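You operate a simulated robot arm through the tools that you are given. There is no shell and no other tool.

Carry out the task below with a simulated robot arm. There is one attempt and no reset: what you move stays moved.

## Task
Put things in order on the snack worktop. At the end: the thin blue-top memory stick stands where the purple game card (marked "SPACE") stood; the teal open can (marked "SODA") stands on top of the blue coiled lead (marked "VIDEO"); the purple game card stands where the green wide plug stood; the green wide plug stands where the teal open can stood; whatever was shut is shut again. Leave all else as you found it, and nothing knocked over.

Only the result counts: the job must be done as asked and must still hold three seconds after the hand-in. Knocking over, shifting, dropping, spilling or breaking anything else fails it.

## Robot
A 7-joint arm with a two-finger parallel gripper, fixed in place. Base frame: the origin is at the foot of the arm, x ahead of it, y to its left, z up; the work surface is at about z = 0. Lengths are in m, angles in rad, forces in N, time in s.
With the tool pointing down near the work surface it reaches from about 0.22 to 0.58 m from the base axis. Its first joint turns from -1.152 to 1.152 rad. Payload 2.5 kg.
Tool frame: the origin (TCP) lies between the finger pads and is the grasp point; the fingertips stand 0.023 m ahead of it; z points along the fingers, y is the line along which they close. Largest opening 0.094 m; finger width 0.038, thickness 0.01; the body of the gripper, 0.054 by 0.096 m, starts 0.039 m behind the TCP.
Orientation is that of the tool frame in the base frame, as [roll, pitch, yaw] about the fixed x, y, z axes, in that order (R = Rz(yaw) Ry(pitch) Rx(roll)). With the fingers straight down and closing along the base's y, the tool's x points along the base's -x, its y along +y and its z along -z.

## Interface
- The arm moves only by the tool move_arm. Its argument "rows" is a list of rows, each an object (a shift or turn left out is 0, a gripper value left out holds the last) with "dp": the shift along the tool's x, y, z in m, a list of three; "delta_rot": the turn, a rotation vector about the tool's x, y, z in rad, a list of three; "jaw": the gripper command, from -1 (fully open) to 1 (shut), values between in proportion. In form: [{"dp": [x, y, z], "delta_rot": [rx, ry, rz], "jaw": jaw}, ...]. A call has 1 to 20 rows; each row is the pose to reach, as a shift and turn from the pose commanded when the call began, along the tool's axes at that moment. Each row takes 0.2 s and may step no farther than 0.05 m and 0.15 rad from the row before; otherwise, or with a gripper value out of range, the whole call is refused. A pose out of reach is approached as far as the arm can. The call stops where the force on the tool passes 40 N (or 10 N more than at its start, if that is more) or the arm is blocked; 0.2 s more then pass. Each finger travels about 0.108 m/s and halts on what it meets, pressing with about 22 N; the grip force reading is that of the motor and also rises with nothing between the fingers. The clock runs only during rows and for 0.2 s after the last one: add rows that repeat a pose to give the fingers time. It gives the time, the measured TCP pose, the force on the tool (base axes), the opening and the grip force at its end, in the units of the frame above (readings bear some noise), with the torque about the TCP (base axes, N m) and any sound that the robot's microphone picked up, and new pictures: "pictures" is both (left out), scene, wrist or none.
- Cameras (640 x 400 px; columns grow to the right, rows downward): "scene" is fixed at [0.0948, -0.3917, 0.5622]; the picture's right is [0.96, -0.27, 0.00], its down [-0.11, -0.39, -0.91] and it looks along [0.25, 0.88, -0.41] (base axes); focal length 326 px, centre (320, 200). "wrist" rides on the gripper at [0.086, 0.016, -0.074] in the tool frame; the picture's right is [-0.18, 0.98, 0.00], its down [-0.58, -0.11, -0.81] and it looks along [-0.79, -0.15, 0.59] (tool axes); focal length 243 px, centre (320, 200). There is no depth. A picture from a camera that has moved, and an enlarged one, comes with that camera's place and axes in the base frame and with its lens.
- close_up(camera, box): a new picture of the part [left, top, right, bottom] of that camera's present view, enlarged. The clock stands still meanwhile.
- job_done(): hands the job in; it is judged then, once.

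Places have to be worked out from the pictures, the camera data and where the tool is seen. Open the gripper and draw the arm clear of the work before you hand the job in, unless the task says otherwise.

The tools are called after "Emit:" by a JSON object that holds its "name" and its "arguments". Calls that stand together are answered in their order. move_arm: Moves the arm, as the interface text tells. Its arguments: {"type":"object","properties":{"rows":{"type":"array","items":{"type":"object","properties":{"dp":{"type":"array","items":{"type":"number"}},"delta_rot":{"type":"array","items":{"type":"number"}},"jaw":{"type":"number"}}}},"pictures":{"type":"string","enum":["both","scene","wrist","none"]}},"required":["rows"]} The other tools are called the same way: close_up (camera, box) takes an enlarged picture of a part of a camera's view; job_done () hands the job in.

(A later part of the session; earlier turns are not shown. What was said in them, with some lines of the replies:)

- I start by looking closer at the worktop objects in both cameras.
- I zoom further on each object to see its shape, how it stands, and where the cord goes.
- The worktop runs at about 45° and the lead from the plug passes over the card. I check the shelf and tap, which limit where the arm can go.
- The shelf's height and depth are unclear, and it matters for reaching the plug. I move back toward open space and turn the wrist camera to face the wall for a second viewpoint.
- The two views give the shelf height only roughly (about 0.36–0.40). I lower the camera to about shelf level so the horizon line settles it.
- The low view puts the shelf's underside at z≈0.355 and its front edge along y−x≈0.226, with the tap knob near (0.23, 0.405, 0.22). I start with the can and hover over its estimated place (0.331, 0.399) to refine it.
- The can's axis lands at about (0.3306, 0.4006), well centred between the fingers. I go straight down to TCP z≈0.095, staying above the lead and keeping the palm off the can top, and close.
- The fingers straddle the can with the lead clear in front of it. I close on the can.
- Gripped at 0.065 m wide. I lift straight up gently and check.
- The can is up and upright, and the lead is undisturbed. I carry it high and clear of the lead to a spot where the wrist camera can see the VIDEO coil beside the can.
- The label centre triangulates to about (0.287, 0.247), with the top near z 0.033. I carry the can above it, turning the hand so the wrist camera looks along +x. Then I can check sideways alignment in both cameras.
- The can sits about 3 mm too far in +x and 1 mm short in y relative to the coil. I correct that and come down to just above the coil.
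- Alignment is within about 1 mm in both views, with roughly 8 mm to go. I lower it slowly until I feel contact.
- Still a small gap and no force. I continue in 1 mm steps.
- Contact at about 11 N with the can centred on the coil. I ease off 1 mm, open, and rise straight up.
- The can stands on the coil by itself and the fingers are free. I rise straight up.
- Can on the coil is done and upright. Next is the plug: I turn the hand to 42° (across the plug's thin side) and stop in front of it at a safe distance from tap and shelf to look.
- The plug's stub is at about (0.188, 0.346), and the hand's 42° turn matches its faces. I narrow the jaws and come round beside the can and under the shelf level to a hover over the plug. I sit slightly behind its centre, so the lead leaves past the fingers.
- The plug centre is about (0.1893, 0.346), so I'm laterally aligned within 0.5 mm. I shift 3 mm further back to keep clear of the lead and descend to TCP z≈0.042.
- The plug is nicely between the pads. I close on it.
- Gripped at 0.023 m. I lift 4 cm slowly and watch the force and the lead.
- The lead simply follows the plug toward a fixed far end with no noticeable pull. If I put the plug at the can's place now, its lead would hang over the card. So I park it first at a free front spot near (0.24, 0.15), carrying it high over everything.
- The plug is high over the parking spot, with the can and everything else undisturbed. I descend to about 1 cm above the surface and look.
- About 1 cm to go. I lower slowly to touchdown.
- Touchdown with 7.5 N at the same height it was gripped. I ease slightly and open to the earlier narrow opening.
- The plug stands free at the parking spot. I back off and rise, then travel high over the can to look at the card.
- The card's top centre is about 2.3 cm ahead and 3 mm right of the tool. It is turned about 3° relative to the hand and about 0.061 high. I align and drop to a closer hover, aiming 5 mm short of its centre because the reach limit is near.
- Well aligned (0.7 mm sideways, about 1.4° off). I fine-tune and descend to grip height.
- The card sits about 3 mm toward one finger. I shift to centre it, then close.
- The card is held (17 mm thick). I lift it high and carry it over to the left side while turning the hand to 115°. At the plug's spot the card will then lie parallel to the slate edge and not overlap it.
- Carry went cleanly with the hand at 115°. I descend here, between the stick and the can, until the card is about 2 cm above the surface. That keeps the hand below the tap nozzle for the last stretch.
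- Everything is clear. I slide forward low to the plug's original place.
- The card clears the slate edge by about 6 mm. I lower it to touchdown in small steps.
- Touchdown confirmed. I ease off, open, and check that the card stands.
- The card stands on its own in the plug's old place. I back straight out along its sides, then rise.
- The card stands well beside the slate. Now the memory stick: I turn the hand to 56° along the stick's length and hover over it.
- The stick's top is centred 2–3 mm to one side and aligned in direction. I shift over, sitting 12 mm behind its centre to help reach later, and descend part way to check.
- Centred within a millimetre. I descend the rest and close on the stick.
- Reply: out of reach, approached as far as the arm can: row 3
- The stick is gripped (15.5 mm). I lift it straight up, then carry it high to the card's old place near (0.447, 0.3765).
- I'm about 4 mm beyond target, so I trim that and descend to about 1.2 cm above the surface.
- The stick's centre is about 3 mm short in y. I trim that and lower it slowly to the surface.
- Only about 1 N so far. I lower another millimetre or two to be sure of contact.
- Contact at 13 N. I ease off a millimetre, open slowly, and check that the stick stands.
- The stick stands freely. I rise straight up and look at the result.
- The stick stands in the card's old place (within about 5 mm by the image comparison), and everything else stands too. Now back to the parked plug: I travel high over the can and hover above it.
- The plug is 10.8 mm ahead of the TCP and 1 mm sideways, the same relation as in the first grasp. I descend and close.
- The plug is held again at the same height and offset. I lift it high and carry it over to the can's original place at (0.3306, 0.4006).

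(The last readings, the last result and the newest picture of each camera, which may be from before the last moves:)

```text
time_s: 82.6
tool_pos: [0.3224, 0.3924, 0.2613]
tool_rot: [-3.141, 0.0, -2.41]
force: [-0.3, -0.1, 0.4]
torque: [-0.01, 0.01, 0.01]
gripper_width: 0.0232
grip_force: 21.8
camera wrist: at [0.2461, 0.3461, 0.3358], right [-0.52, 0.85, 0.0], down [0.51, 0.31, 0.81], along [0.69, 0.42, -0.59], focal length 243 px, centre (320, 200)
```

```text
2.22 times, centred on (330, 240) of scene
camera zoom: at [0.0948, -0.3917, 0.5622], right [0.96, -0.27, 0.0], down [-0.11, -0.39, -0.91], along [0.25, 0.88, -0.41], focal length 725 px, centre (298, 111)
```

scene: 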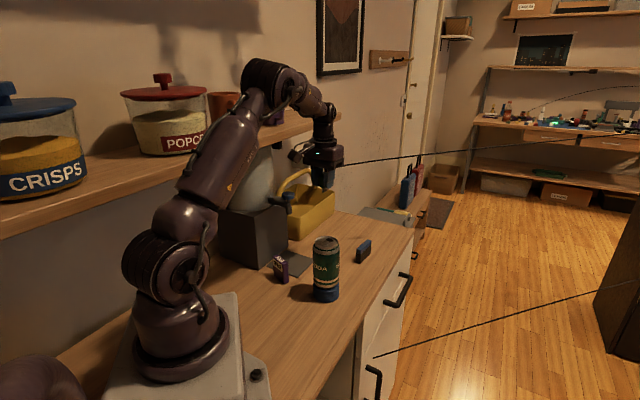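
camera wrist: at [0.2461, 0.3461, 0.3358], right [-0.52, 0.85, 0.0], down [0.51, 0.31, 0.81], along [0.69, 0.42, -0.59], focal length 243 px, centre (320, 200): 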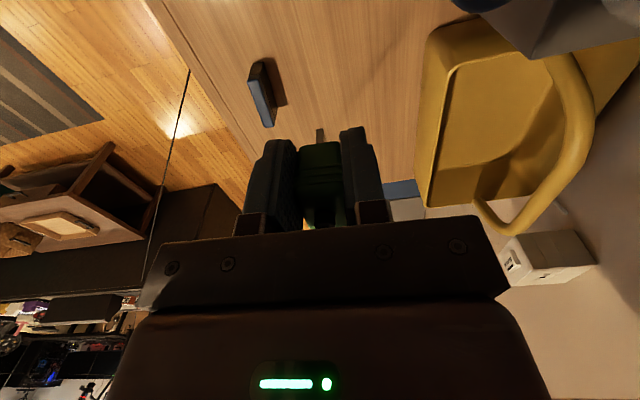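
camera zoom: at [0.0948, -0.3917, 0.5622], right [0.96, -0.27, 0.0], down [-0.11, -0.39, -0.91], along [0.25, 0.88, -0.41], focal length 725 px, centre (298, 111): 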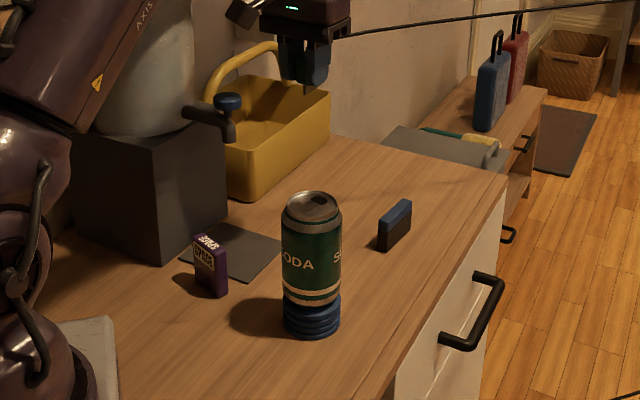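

All is steady. I descend at the can's old spot to about 1 cm above the surface.

Emit:
{"name": "move_arm", "arguments": {"rows": [{"dp": [0, 0, 0.035]}, {"dp": [0, 0, 0.07]}, {"dp": [0, 0, 0.105]}, {"dp": [0, 0, 0.14]}, {"dp": [0, 0, 0.175]}, {"dp": [0, 0, 0.2]}, {"dp": [0, 0, 0.208]}, {"dp": [0, 0, 0.208]}], "pictures": "both"}}

Emit:
{"name": "close_up", "arguments": {"camera": "scene", "box": [270, 200, 400, 300]}}

```text
time_s: 84.4
tool_pos: [0.3213, 0.3925, 0.0527]
tool_rot: [3.141, 0.0, -2.411]
force: [0.4, -0.4, -1.0]
torque: [0.01, -0.01, -0.03]
gripper_width: 0.0233
grip_force: 22.2
camera wrist: at [0.2457, 0.3463, 0.1269], right [-0.52, 0.85, 0.0], down [0.51, 0.31, 0.81], along [0.69, 0.42, -0.59], focal length 243 px, centre (320, 200)
```

scene: 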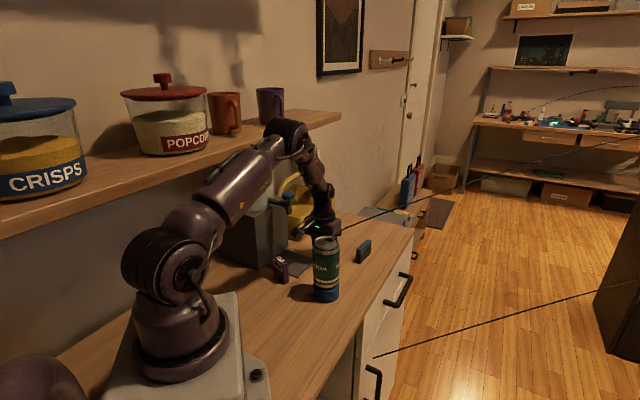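
wrist: 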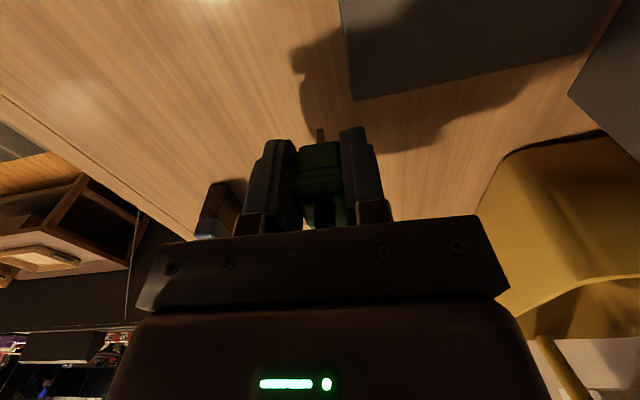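

```text
4.00 times, centred on (335, 250) of scene
camera zoom: at [0.0948, -0.3917, 0.5622], right [0.96, -0.27, 0.0], down [-0.11, -0.39, -0.91], along [0.25, 0.88, -0.41], focal length 1306 px, centre (260, 0)
```

zoom: 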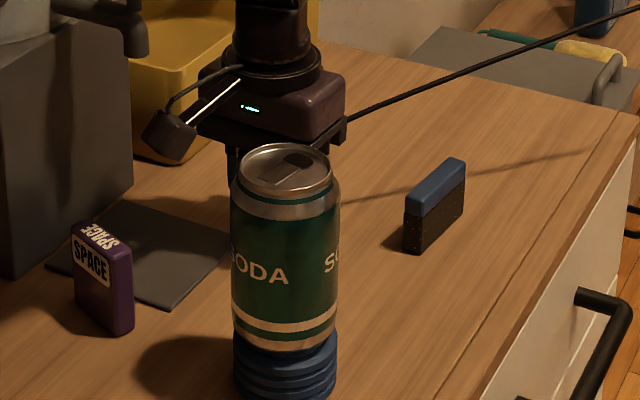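

About 1.2 cm to go. I lower slowly to touchdown.

Emit:
{"name": "move_arm", "arguments": {"rows": [{"dp": [0, 0, 0.004]}, {"dp": [0, 0, 0.008]}, {"dp": [0, 0, 0.01]}, {"dp": [0, 0, 0.0115]}, {"dp": [0, 0, 0.0115]}], "pictures": "none"}}

```text
time_s: 85.6
tool_pos: [0.3228, 0.3929, 0.0418]
tool_rot: [3.142, 0.001, -2.41]
force: [-1.0, 0.3, 0.5]
torque: [0.01, 0.02, 0.02]
gripper_width: 0.0234
grip_force: 21.9
```

Emit:
{"name": "move_arm", "arguments": {"rows": [{"dp": [0, 0, 0.0008]}, {"dp": [0, 0, 0.0016]}, {"dp": [0, 0, 0.0016]}], "pictures": "none"}}

```text
time_s: 86.4
tool_pos: [0.323, 0.392, 0.0401]
tool_rot: [3.14, 0.0, -2.411]
force: [-0.5, 0.4, -0.2]
torque: [-0.01, 0.0, 0.01]
gripper_width: 0.0231
grip_force: 22.2
```

No contact yet. I continue in sub-millimetre steps.

Emit:
{"name": "move_arm", "arguments": {"rows": [{"dp": [0, 0, 0.0007]}, {"dp": [0, 0, 0.0014]}, {"dp": [0, 0, 0.0014]}], "pictures": "none"}}

```text
time_s: 87.2
tool_pos: [0.3234, 0.3934, 0.0405]
tool_rot: [-3.141, 0.002, -2.411]
force: [-2.0, -6.6, 17.8]
torque: [-0.1, -0.05, -0.05]
gripper_width: 0.023
grip_force: 21.7
```

Contact (18 N). I ease off a millimetre and open slowly.

Emit:
{"name": "move_arm", "arguments": {"rows": [{"dp": [0, 0, -0.0011], "jaw": 1}, {"dp": [0, 0, -0.0011], "jaw": 0.47}, {"dp": [0, 0, -0.0011], "jaw": 0.35}, {"dp": [0, 0, -0.0011], "jaw": 0.1}, {"dp": [0, 0, -0.0011], "jaw": 0.0}, {"dp": [0, 0, -0.0011], "jaw": 0.0}], "pictures": "both"}}

Emit:
{"name": "close_up", "arguments": {"camera": "wrist", "box": [220, 60, 420, 240]}}

```text
time_s: 88.6
tool_pos: [0.3215, 0.3922, 0.0405]
tool_rot: [-3.142, -0.001, -2.41]
force: [0.4, -0.1, -0.4]
torque: [0.04, 0.0, -0.01]
gripper_width: 0.0471
grip_force: 0.1
camera wrist: at [0.2447, 0.3467, 0.1138], right [-0.52, 0.85, 0.0], down [0.51, 0.31, 0.81], along [0.69, 0.42, -0.59], focal length 243 px, centre (320, 200)
```

scene: 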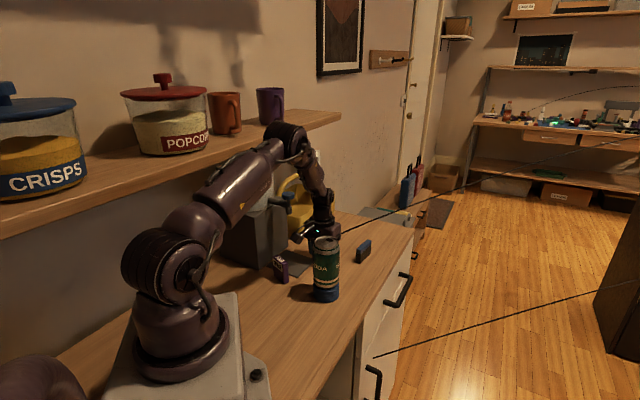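
wrist: 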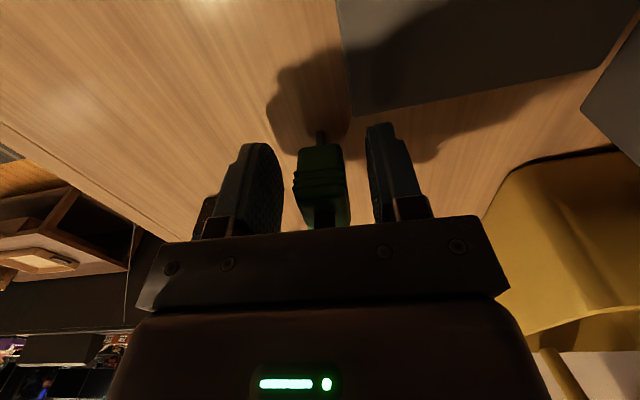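

```text
2.22 times, centred on (320, 150) of wrist
camera zoom: at [0.2447, 0.3467, 0.1138], right [-0.52, 0.85, 0.0], down [0.51, 0.31, 0.81], along [0.69, 0.42, -0.59], focal length 539 px, centre (320, 311)
```

zoom: 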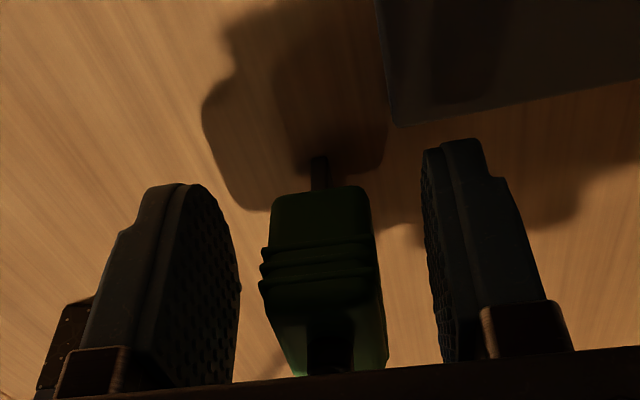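

The plug stands in the can's old place. I back off a few millimetres while rising to clear the lead, then move up and away.

Emit:
{"name": "move_arm", "arguments": {"rows": [{"dp": [0.006, 0, -0.015]}, {"dp": [0.008, 0, -0.045]}, {"dp": [0.008, 0, -0.085]}, {"dp": [0.008, 0, -0.125]}, {"dp": [0.008, 0, -0.165]}, {"dp": [0.008, 0, -0.205]}, {"dp": [0.008, 0, -0.24]}, {"dp": [0.008, -0.03, -0.26]}, {"dp": [0.008, -0.065, -0.27]}, {"dp": [0.008, -0.1, -0.28]}, {"dp": [0.008, -0.135, -0.28]}, {"dp": [0.008, -0.135, -0.28]}], "pictures": "both"}}

Emit:
{"name": "close_up", "arguments": {"camera": "scene", "box": [240, 200, 420, 320]}}

Emit:
{"name": "close_up", "arguments": {"camera": "scene", "box": [300, 215, 396, 275]}}

Emit:
{"name": "close_up", "arguments": {"camera": "wrist", "box": [300, 0, 640, 220]}}

```text
time_s: 91.2
tool_pos: [0.4077, 0.2841, 0.3187]
tool_rot: [-3.141, 0.0, -2.41]
force: [-1.5, 0.4, 0.2]
torque: [0.0, -0.01, -0.01]
gripper_width: 0.047
grip_force: 0.1
camera wrist: at [0.3309, 0.238, 0.3939], right [-0.52, 0.85, 0.0], down [0.51, 0.31, 0.81], along [0.69, 0.42, -0.59], focal length 243 px, centre (320, 200)
```

scene: 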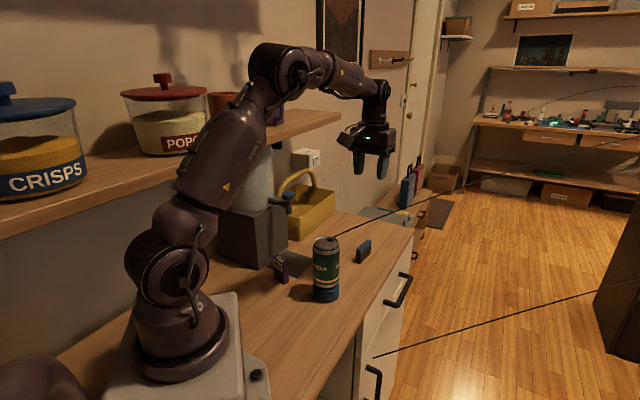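
wrist: 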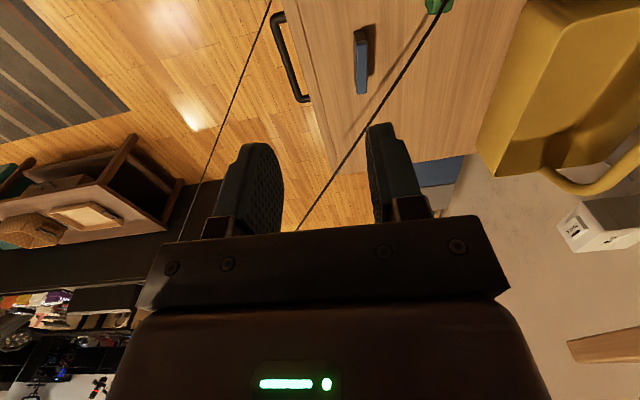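

```text
3.33 times, centred on (330, 260) of scene
camera zoom: at [0.0948, -0.3917, 0.5622], right [0.96, -0.27, 0.0], down [-0.11, -0.39, -0.91], along [0.25, 0.88, -0.41], focal length 1088 px, centre (287, 0)
```

zoom: 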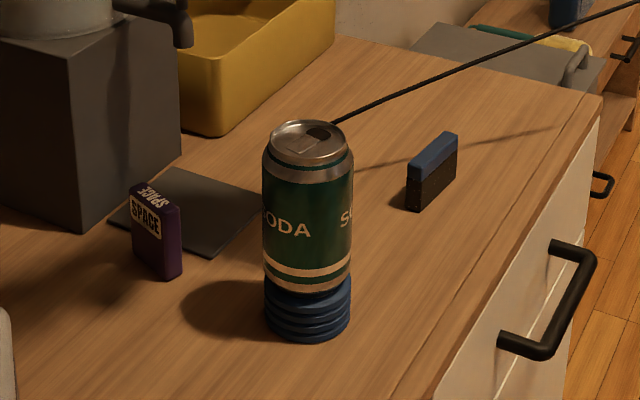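

```text
6.67 times, centred on (348, 245) of scene
camera zoom: at [0.0948, -0.3917, 0.5622], right [0.96, -0.27, 0.0], down [-0.11, -0.39, -0.91], along [0.25, 0.88, -0.41], focal length 2176 px, centre (133, -100)
```

zoom: 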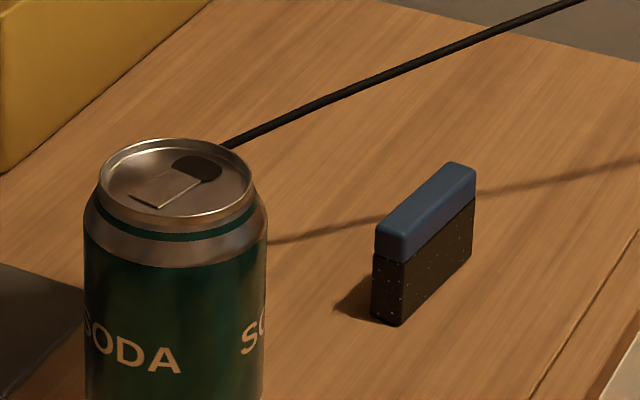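

```text
1.82 times, centred on (470, 110) of wrist
camera zoom: at [0.3309, 0.238, 0.3939], right [-0.52, 0.85, 0.0], down [0.51, 0.31, 0.81], along [0.69, 0.42, -0.59], focal length 441 px, centre (47, 364)
```

zoom: 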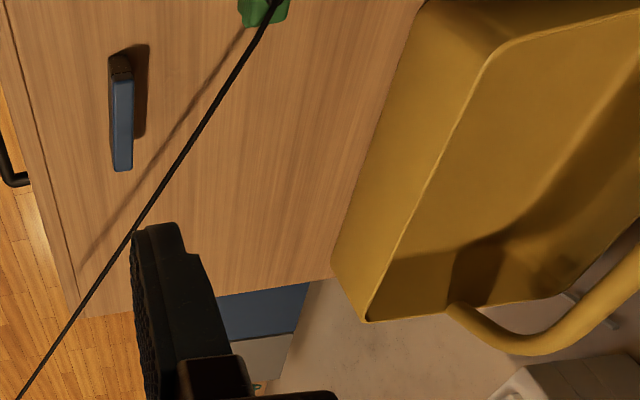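

The stick's footprint matches the card's original one in the same zoom. The plug is hidden behind the can from the fixed camera, so I draw back to view it with the wrist camera.

Emit:
{"name": "move_arm", "arguments": {"rows": [{"dp": [0.03, -0.005, -0.01]}, {"dp": [0.06, -0.01, -0.02]}, {"dp": [0.09, -0.015, -0.03]}, {"dp": [0.12, -0.015, -0.03]}, {"dp": [0.12, -0.015, -0.03]}], "pictures": "both"}}

Emit:
{"name": "close_up", "arguments": {"camera": "wrist", "box": [280, 0, 600, 200]}}

```text
time_s: 92.4
tool_pos: [0.3266, 0.1977, 0.3512]
tool_rot: [3.141, 0.0, -2.411]
force: [-0.1, 0.3, 0.2]
torque: [0.01, 0.01, -0.02]
gripper_width: 0.0469
grip_force: 0.1
camera wrist: at [0.2497, 0.1521, 0.4251], right [-0.52, 0.85, 0.0], down [0.51, 0.31, 0.81], along [0.69, 0.42, -0.59], focal length 243 px, centre (320, 200)
```

scene: 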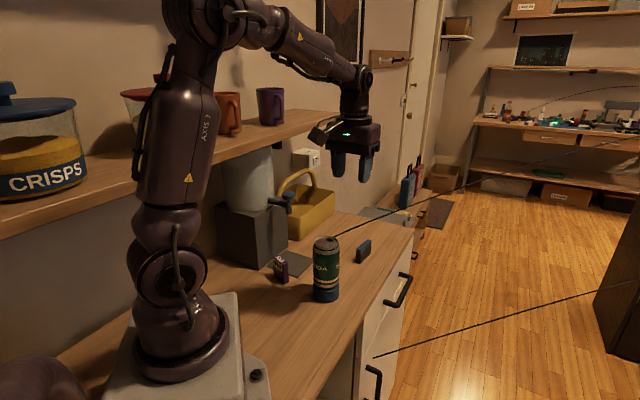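
wrist: 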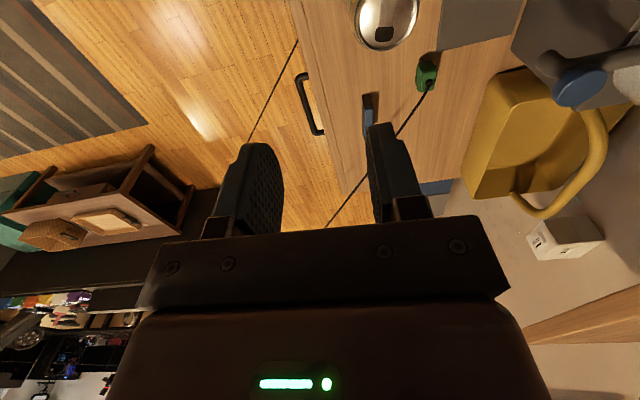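

```text
2.00 times, centred on (440, 100) of wrist
camera zoom: at [0.2497, 0.1521, 0.4251], right [-0.52, 0.85, 0.0], down [0.51, 0.31, 0.81], along [0.69, 0.42, -0.59], focal length 485 px, centre (80, 400)
```

zoom: 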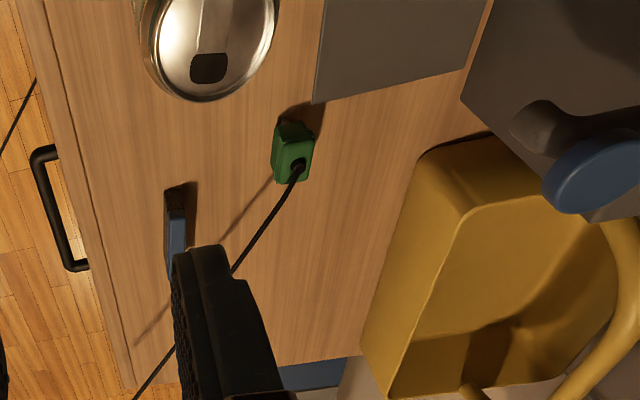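

The plug is upright at about (0.328, 0.397), within 4 mm of the can's old place. I open the gripper fully, raise the arm a little, and wait to confirm that everything holds.

Emit:
{"name": "move_arm", "arguments": {"rows": [{"dp": [0, 0, -0.02], "jaw": -1}, {"dp": [0, 0, -0.04], "jaw": -1}, {"dp": [0, 0, -0.04], "jaw": -1}, {"dp": [0, 0, -0.04], "jaw": -1}, {"dp": [0, 0, -0.04], "jaw": -1}, {"dp": [0, 0, -0.04], "jaw": -1}, {"dp": [0, 0, -0.04], "jaw": -1}, {"dp": [0, 0, -0.04], "jaw": -1}, {"dp": [0, 0, -0.04], "jaw": -1}, {"dp": [0, 0, -0.04], "jaw": -1}], "pictures": "both"}}

Emit:
{"name": "close_up", "arguments": {"camera": "scene", "box": [240, 200, 420, 320]}}

Emit:
{"name": "close_up", "arguments": {"camera": "wrist", "box": [280, 0, 600, 200]}}

```text
time_s: 94.6
tool_pos: [0.3243, 0.1968, 0.3894]
tool_rot: [-3.141, 0.001, -2.409]
force: [-0.6, 0.4, 0.3]
torque: [-0.01, -0.02, 0.03]
gripper_width: 0.0941
grip_force: 0.0
camera wrist: at [0.249, 0.1509, 0.4635], right [-0.52, 0.85, 0.0], down [0.51, 0.31, 0.81], along [0.69, 0.42, -0.59], focal length 243 px, centre (320, 200)
```

scene: 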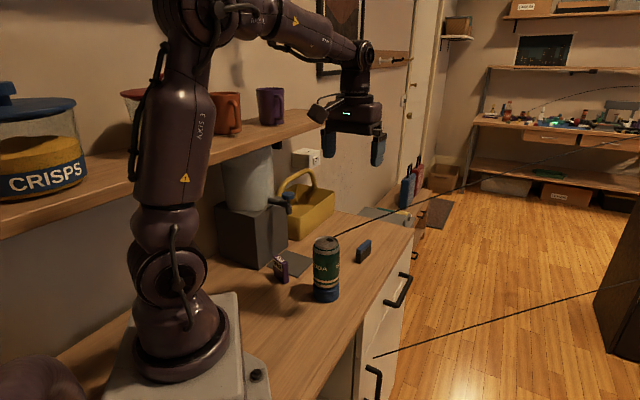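
wrist: 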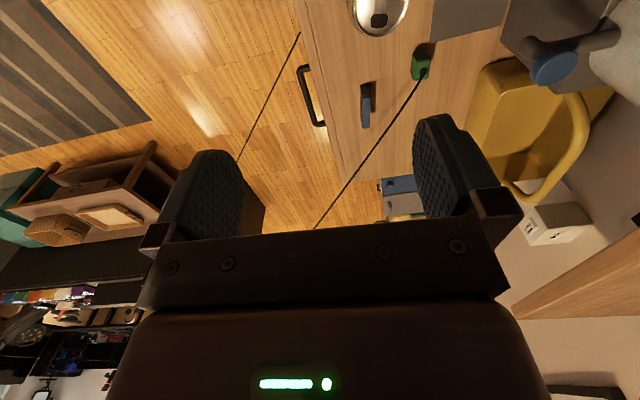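

```text
3.33 times, centred on (330, 260) of scene
camera zoom: at [0.0948, -0.3917, 0.5622], right [0.96, -0.27, 0.0], down [-0.11, -0.39, -0.91], along [0.25, 0.88, -0.41], focal length 1088 px, centre (287, 0)
```

zoom: 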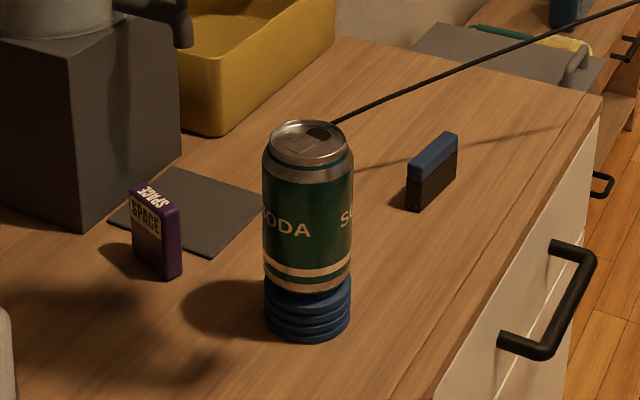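

```text
2.00 times, centred on (440, 100) of wrist
camera zoom: at [0.249, 0.1509, 0.4635], right [-0.52, 0.85, 0.0], down [0.51, 0.31, 0.81], along [0.69, 0.42, -0.59], focal length 485 px, centre (80, 400)
```

zoom: 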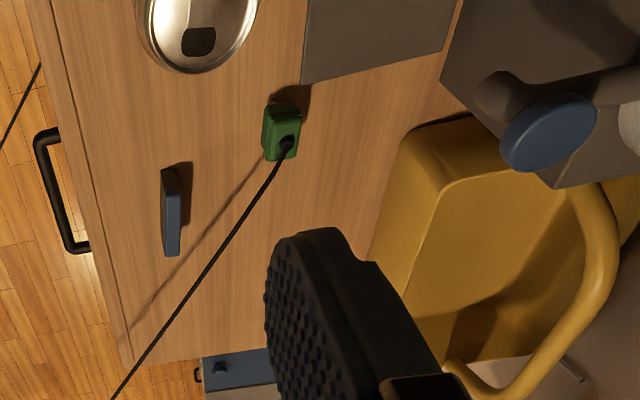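

The can is on the coil, the stick is in the card's old place, the card in the plug's, and the plug in the can's. All of them are upright and steady, nothing else has moved or been opened, and the arm is clear with the gripper open. I hand the job in.

Emit:
{"name": "job_done", "arguments": {}}

```text
The job is handed in.
```

The job is handed in, and the worktop is as you asked. The last pictures before the hand-in showed everything upright and steady; I have no result back from the judging.

| Object | Now stands | How close, as I measured it |
|---|---|---|
| Teal "SODA" can | on top of the blue "VIDEO" lead | centred to within a few mm |
| Blue-top memory stick | where the purple "SPACE" card stood | within about 5 mm |
| Purple "SPACE" card | where the green plug stood | about 6 mm off |
| Green plug | where the can stood | within about 4 mm |

- **Card:** it is turned about 75° from how it first stood, and I placed it about 4 mm further from the grey slate on purpose. Facing its old way, it would have overlapped the slate's edge.
- **Plug:** it stood for a while at the front of the worktop, because its lead would otherwise have hung over the card and the stick's new place. Nothing else was touched on the way.
- **Shut things:** I opened nothing, so there was nothing to shut again.

The gripper is open and the arm is clear of the work.
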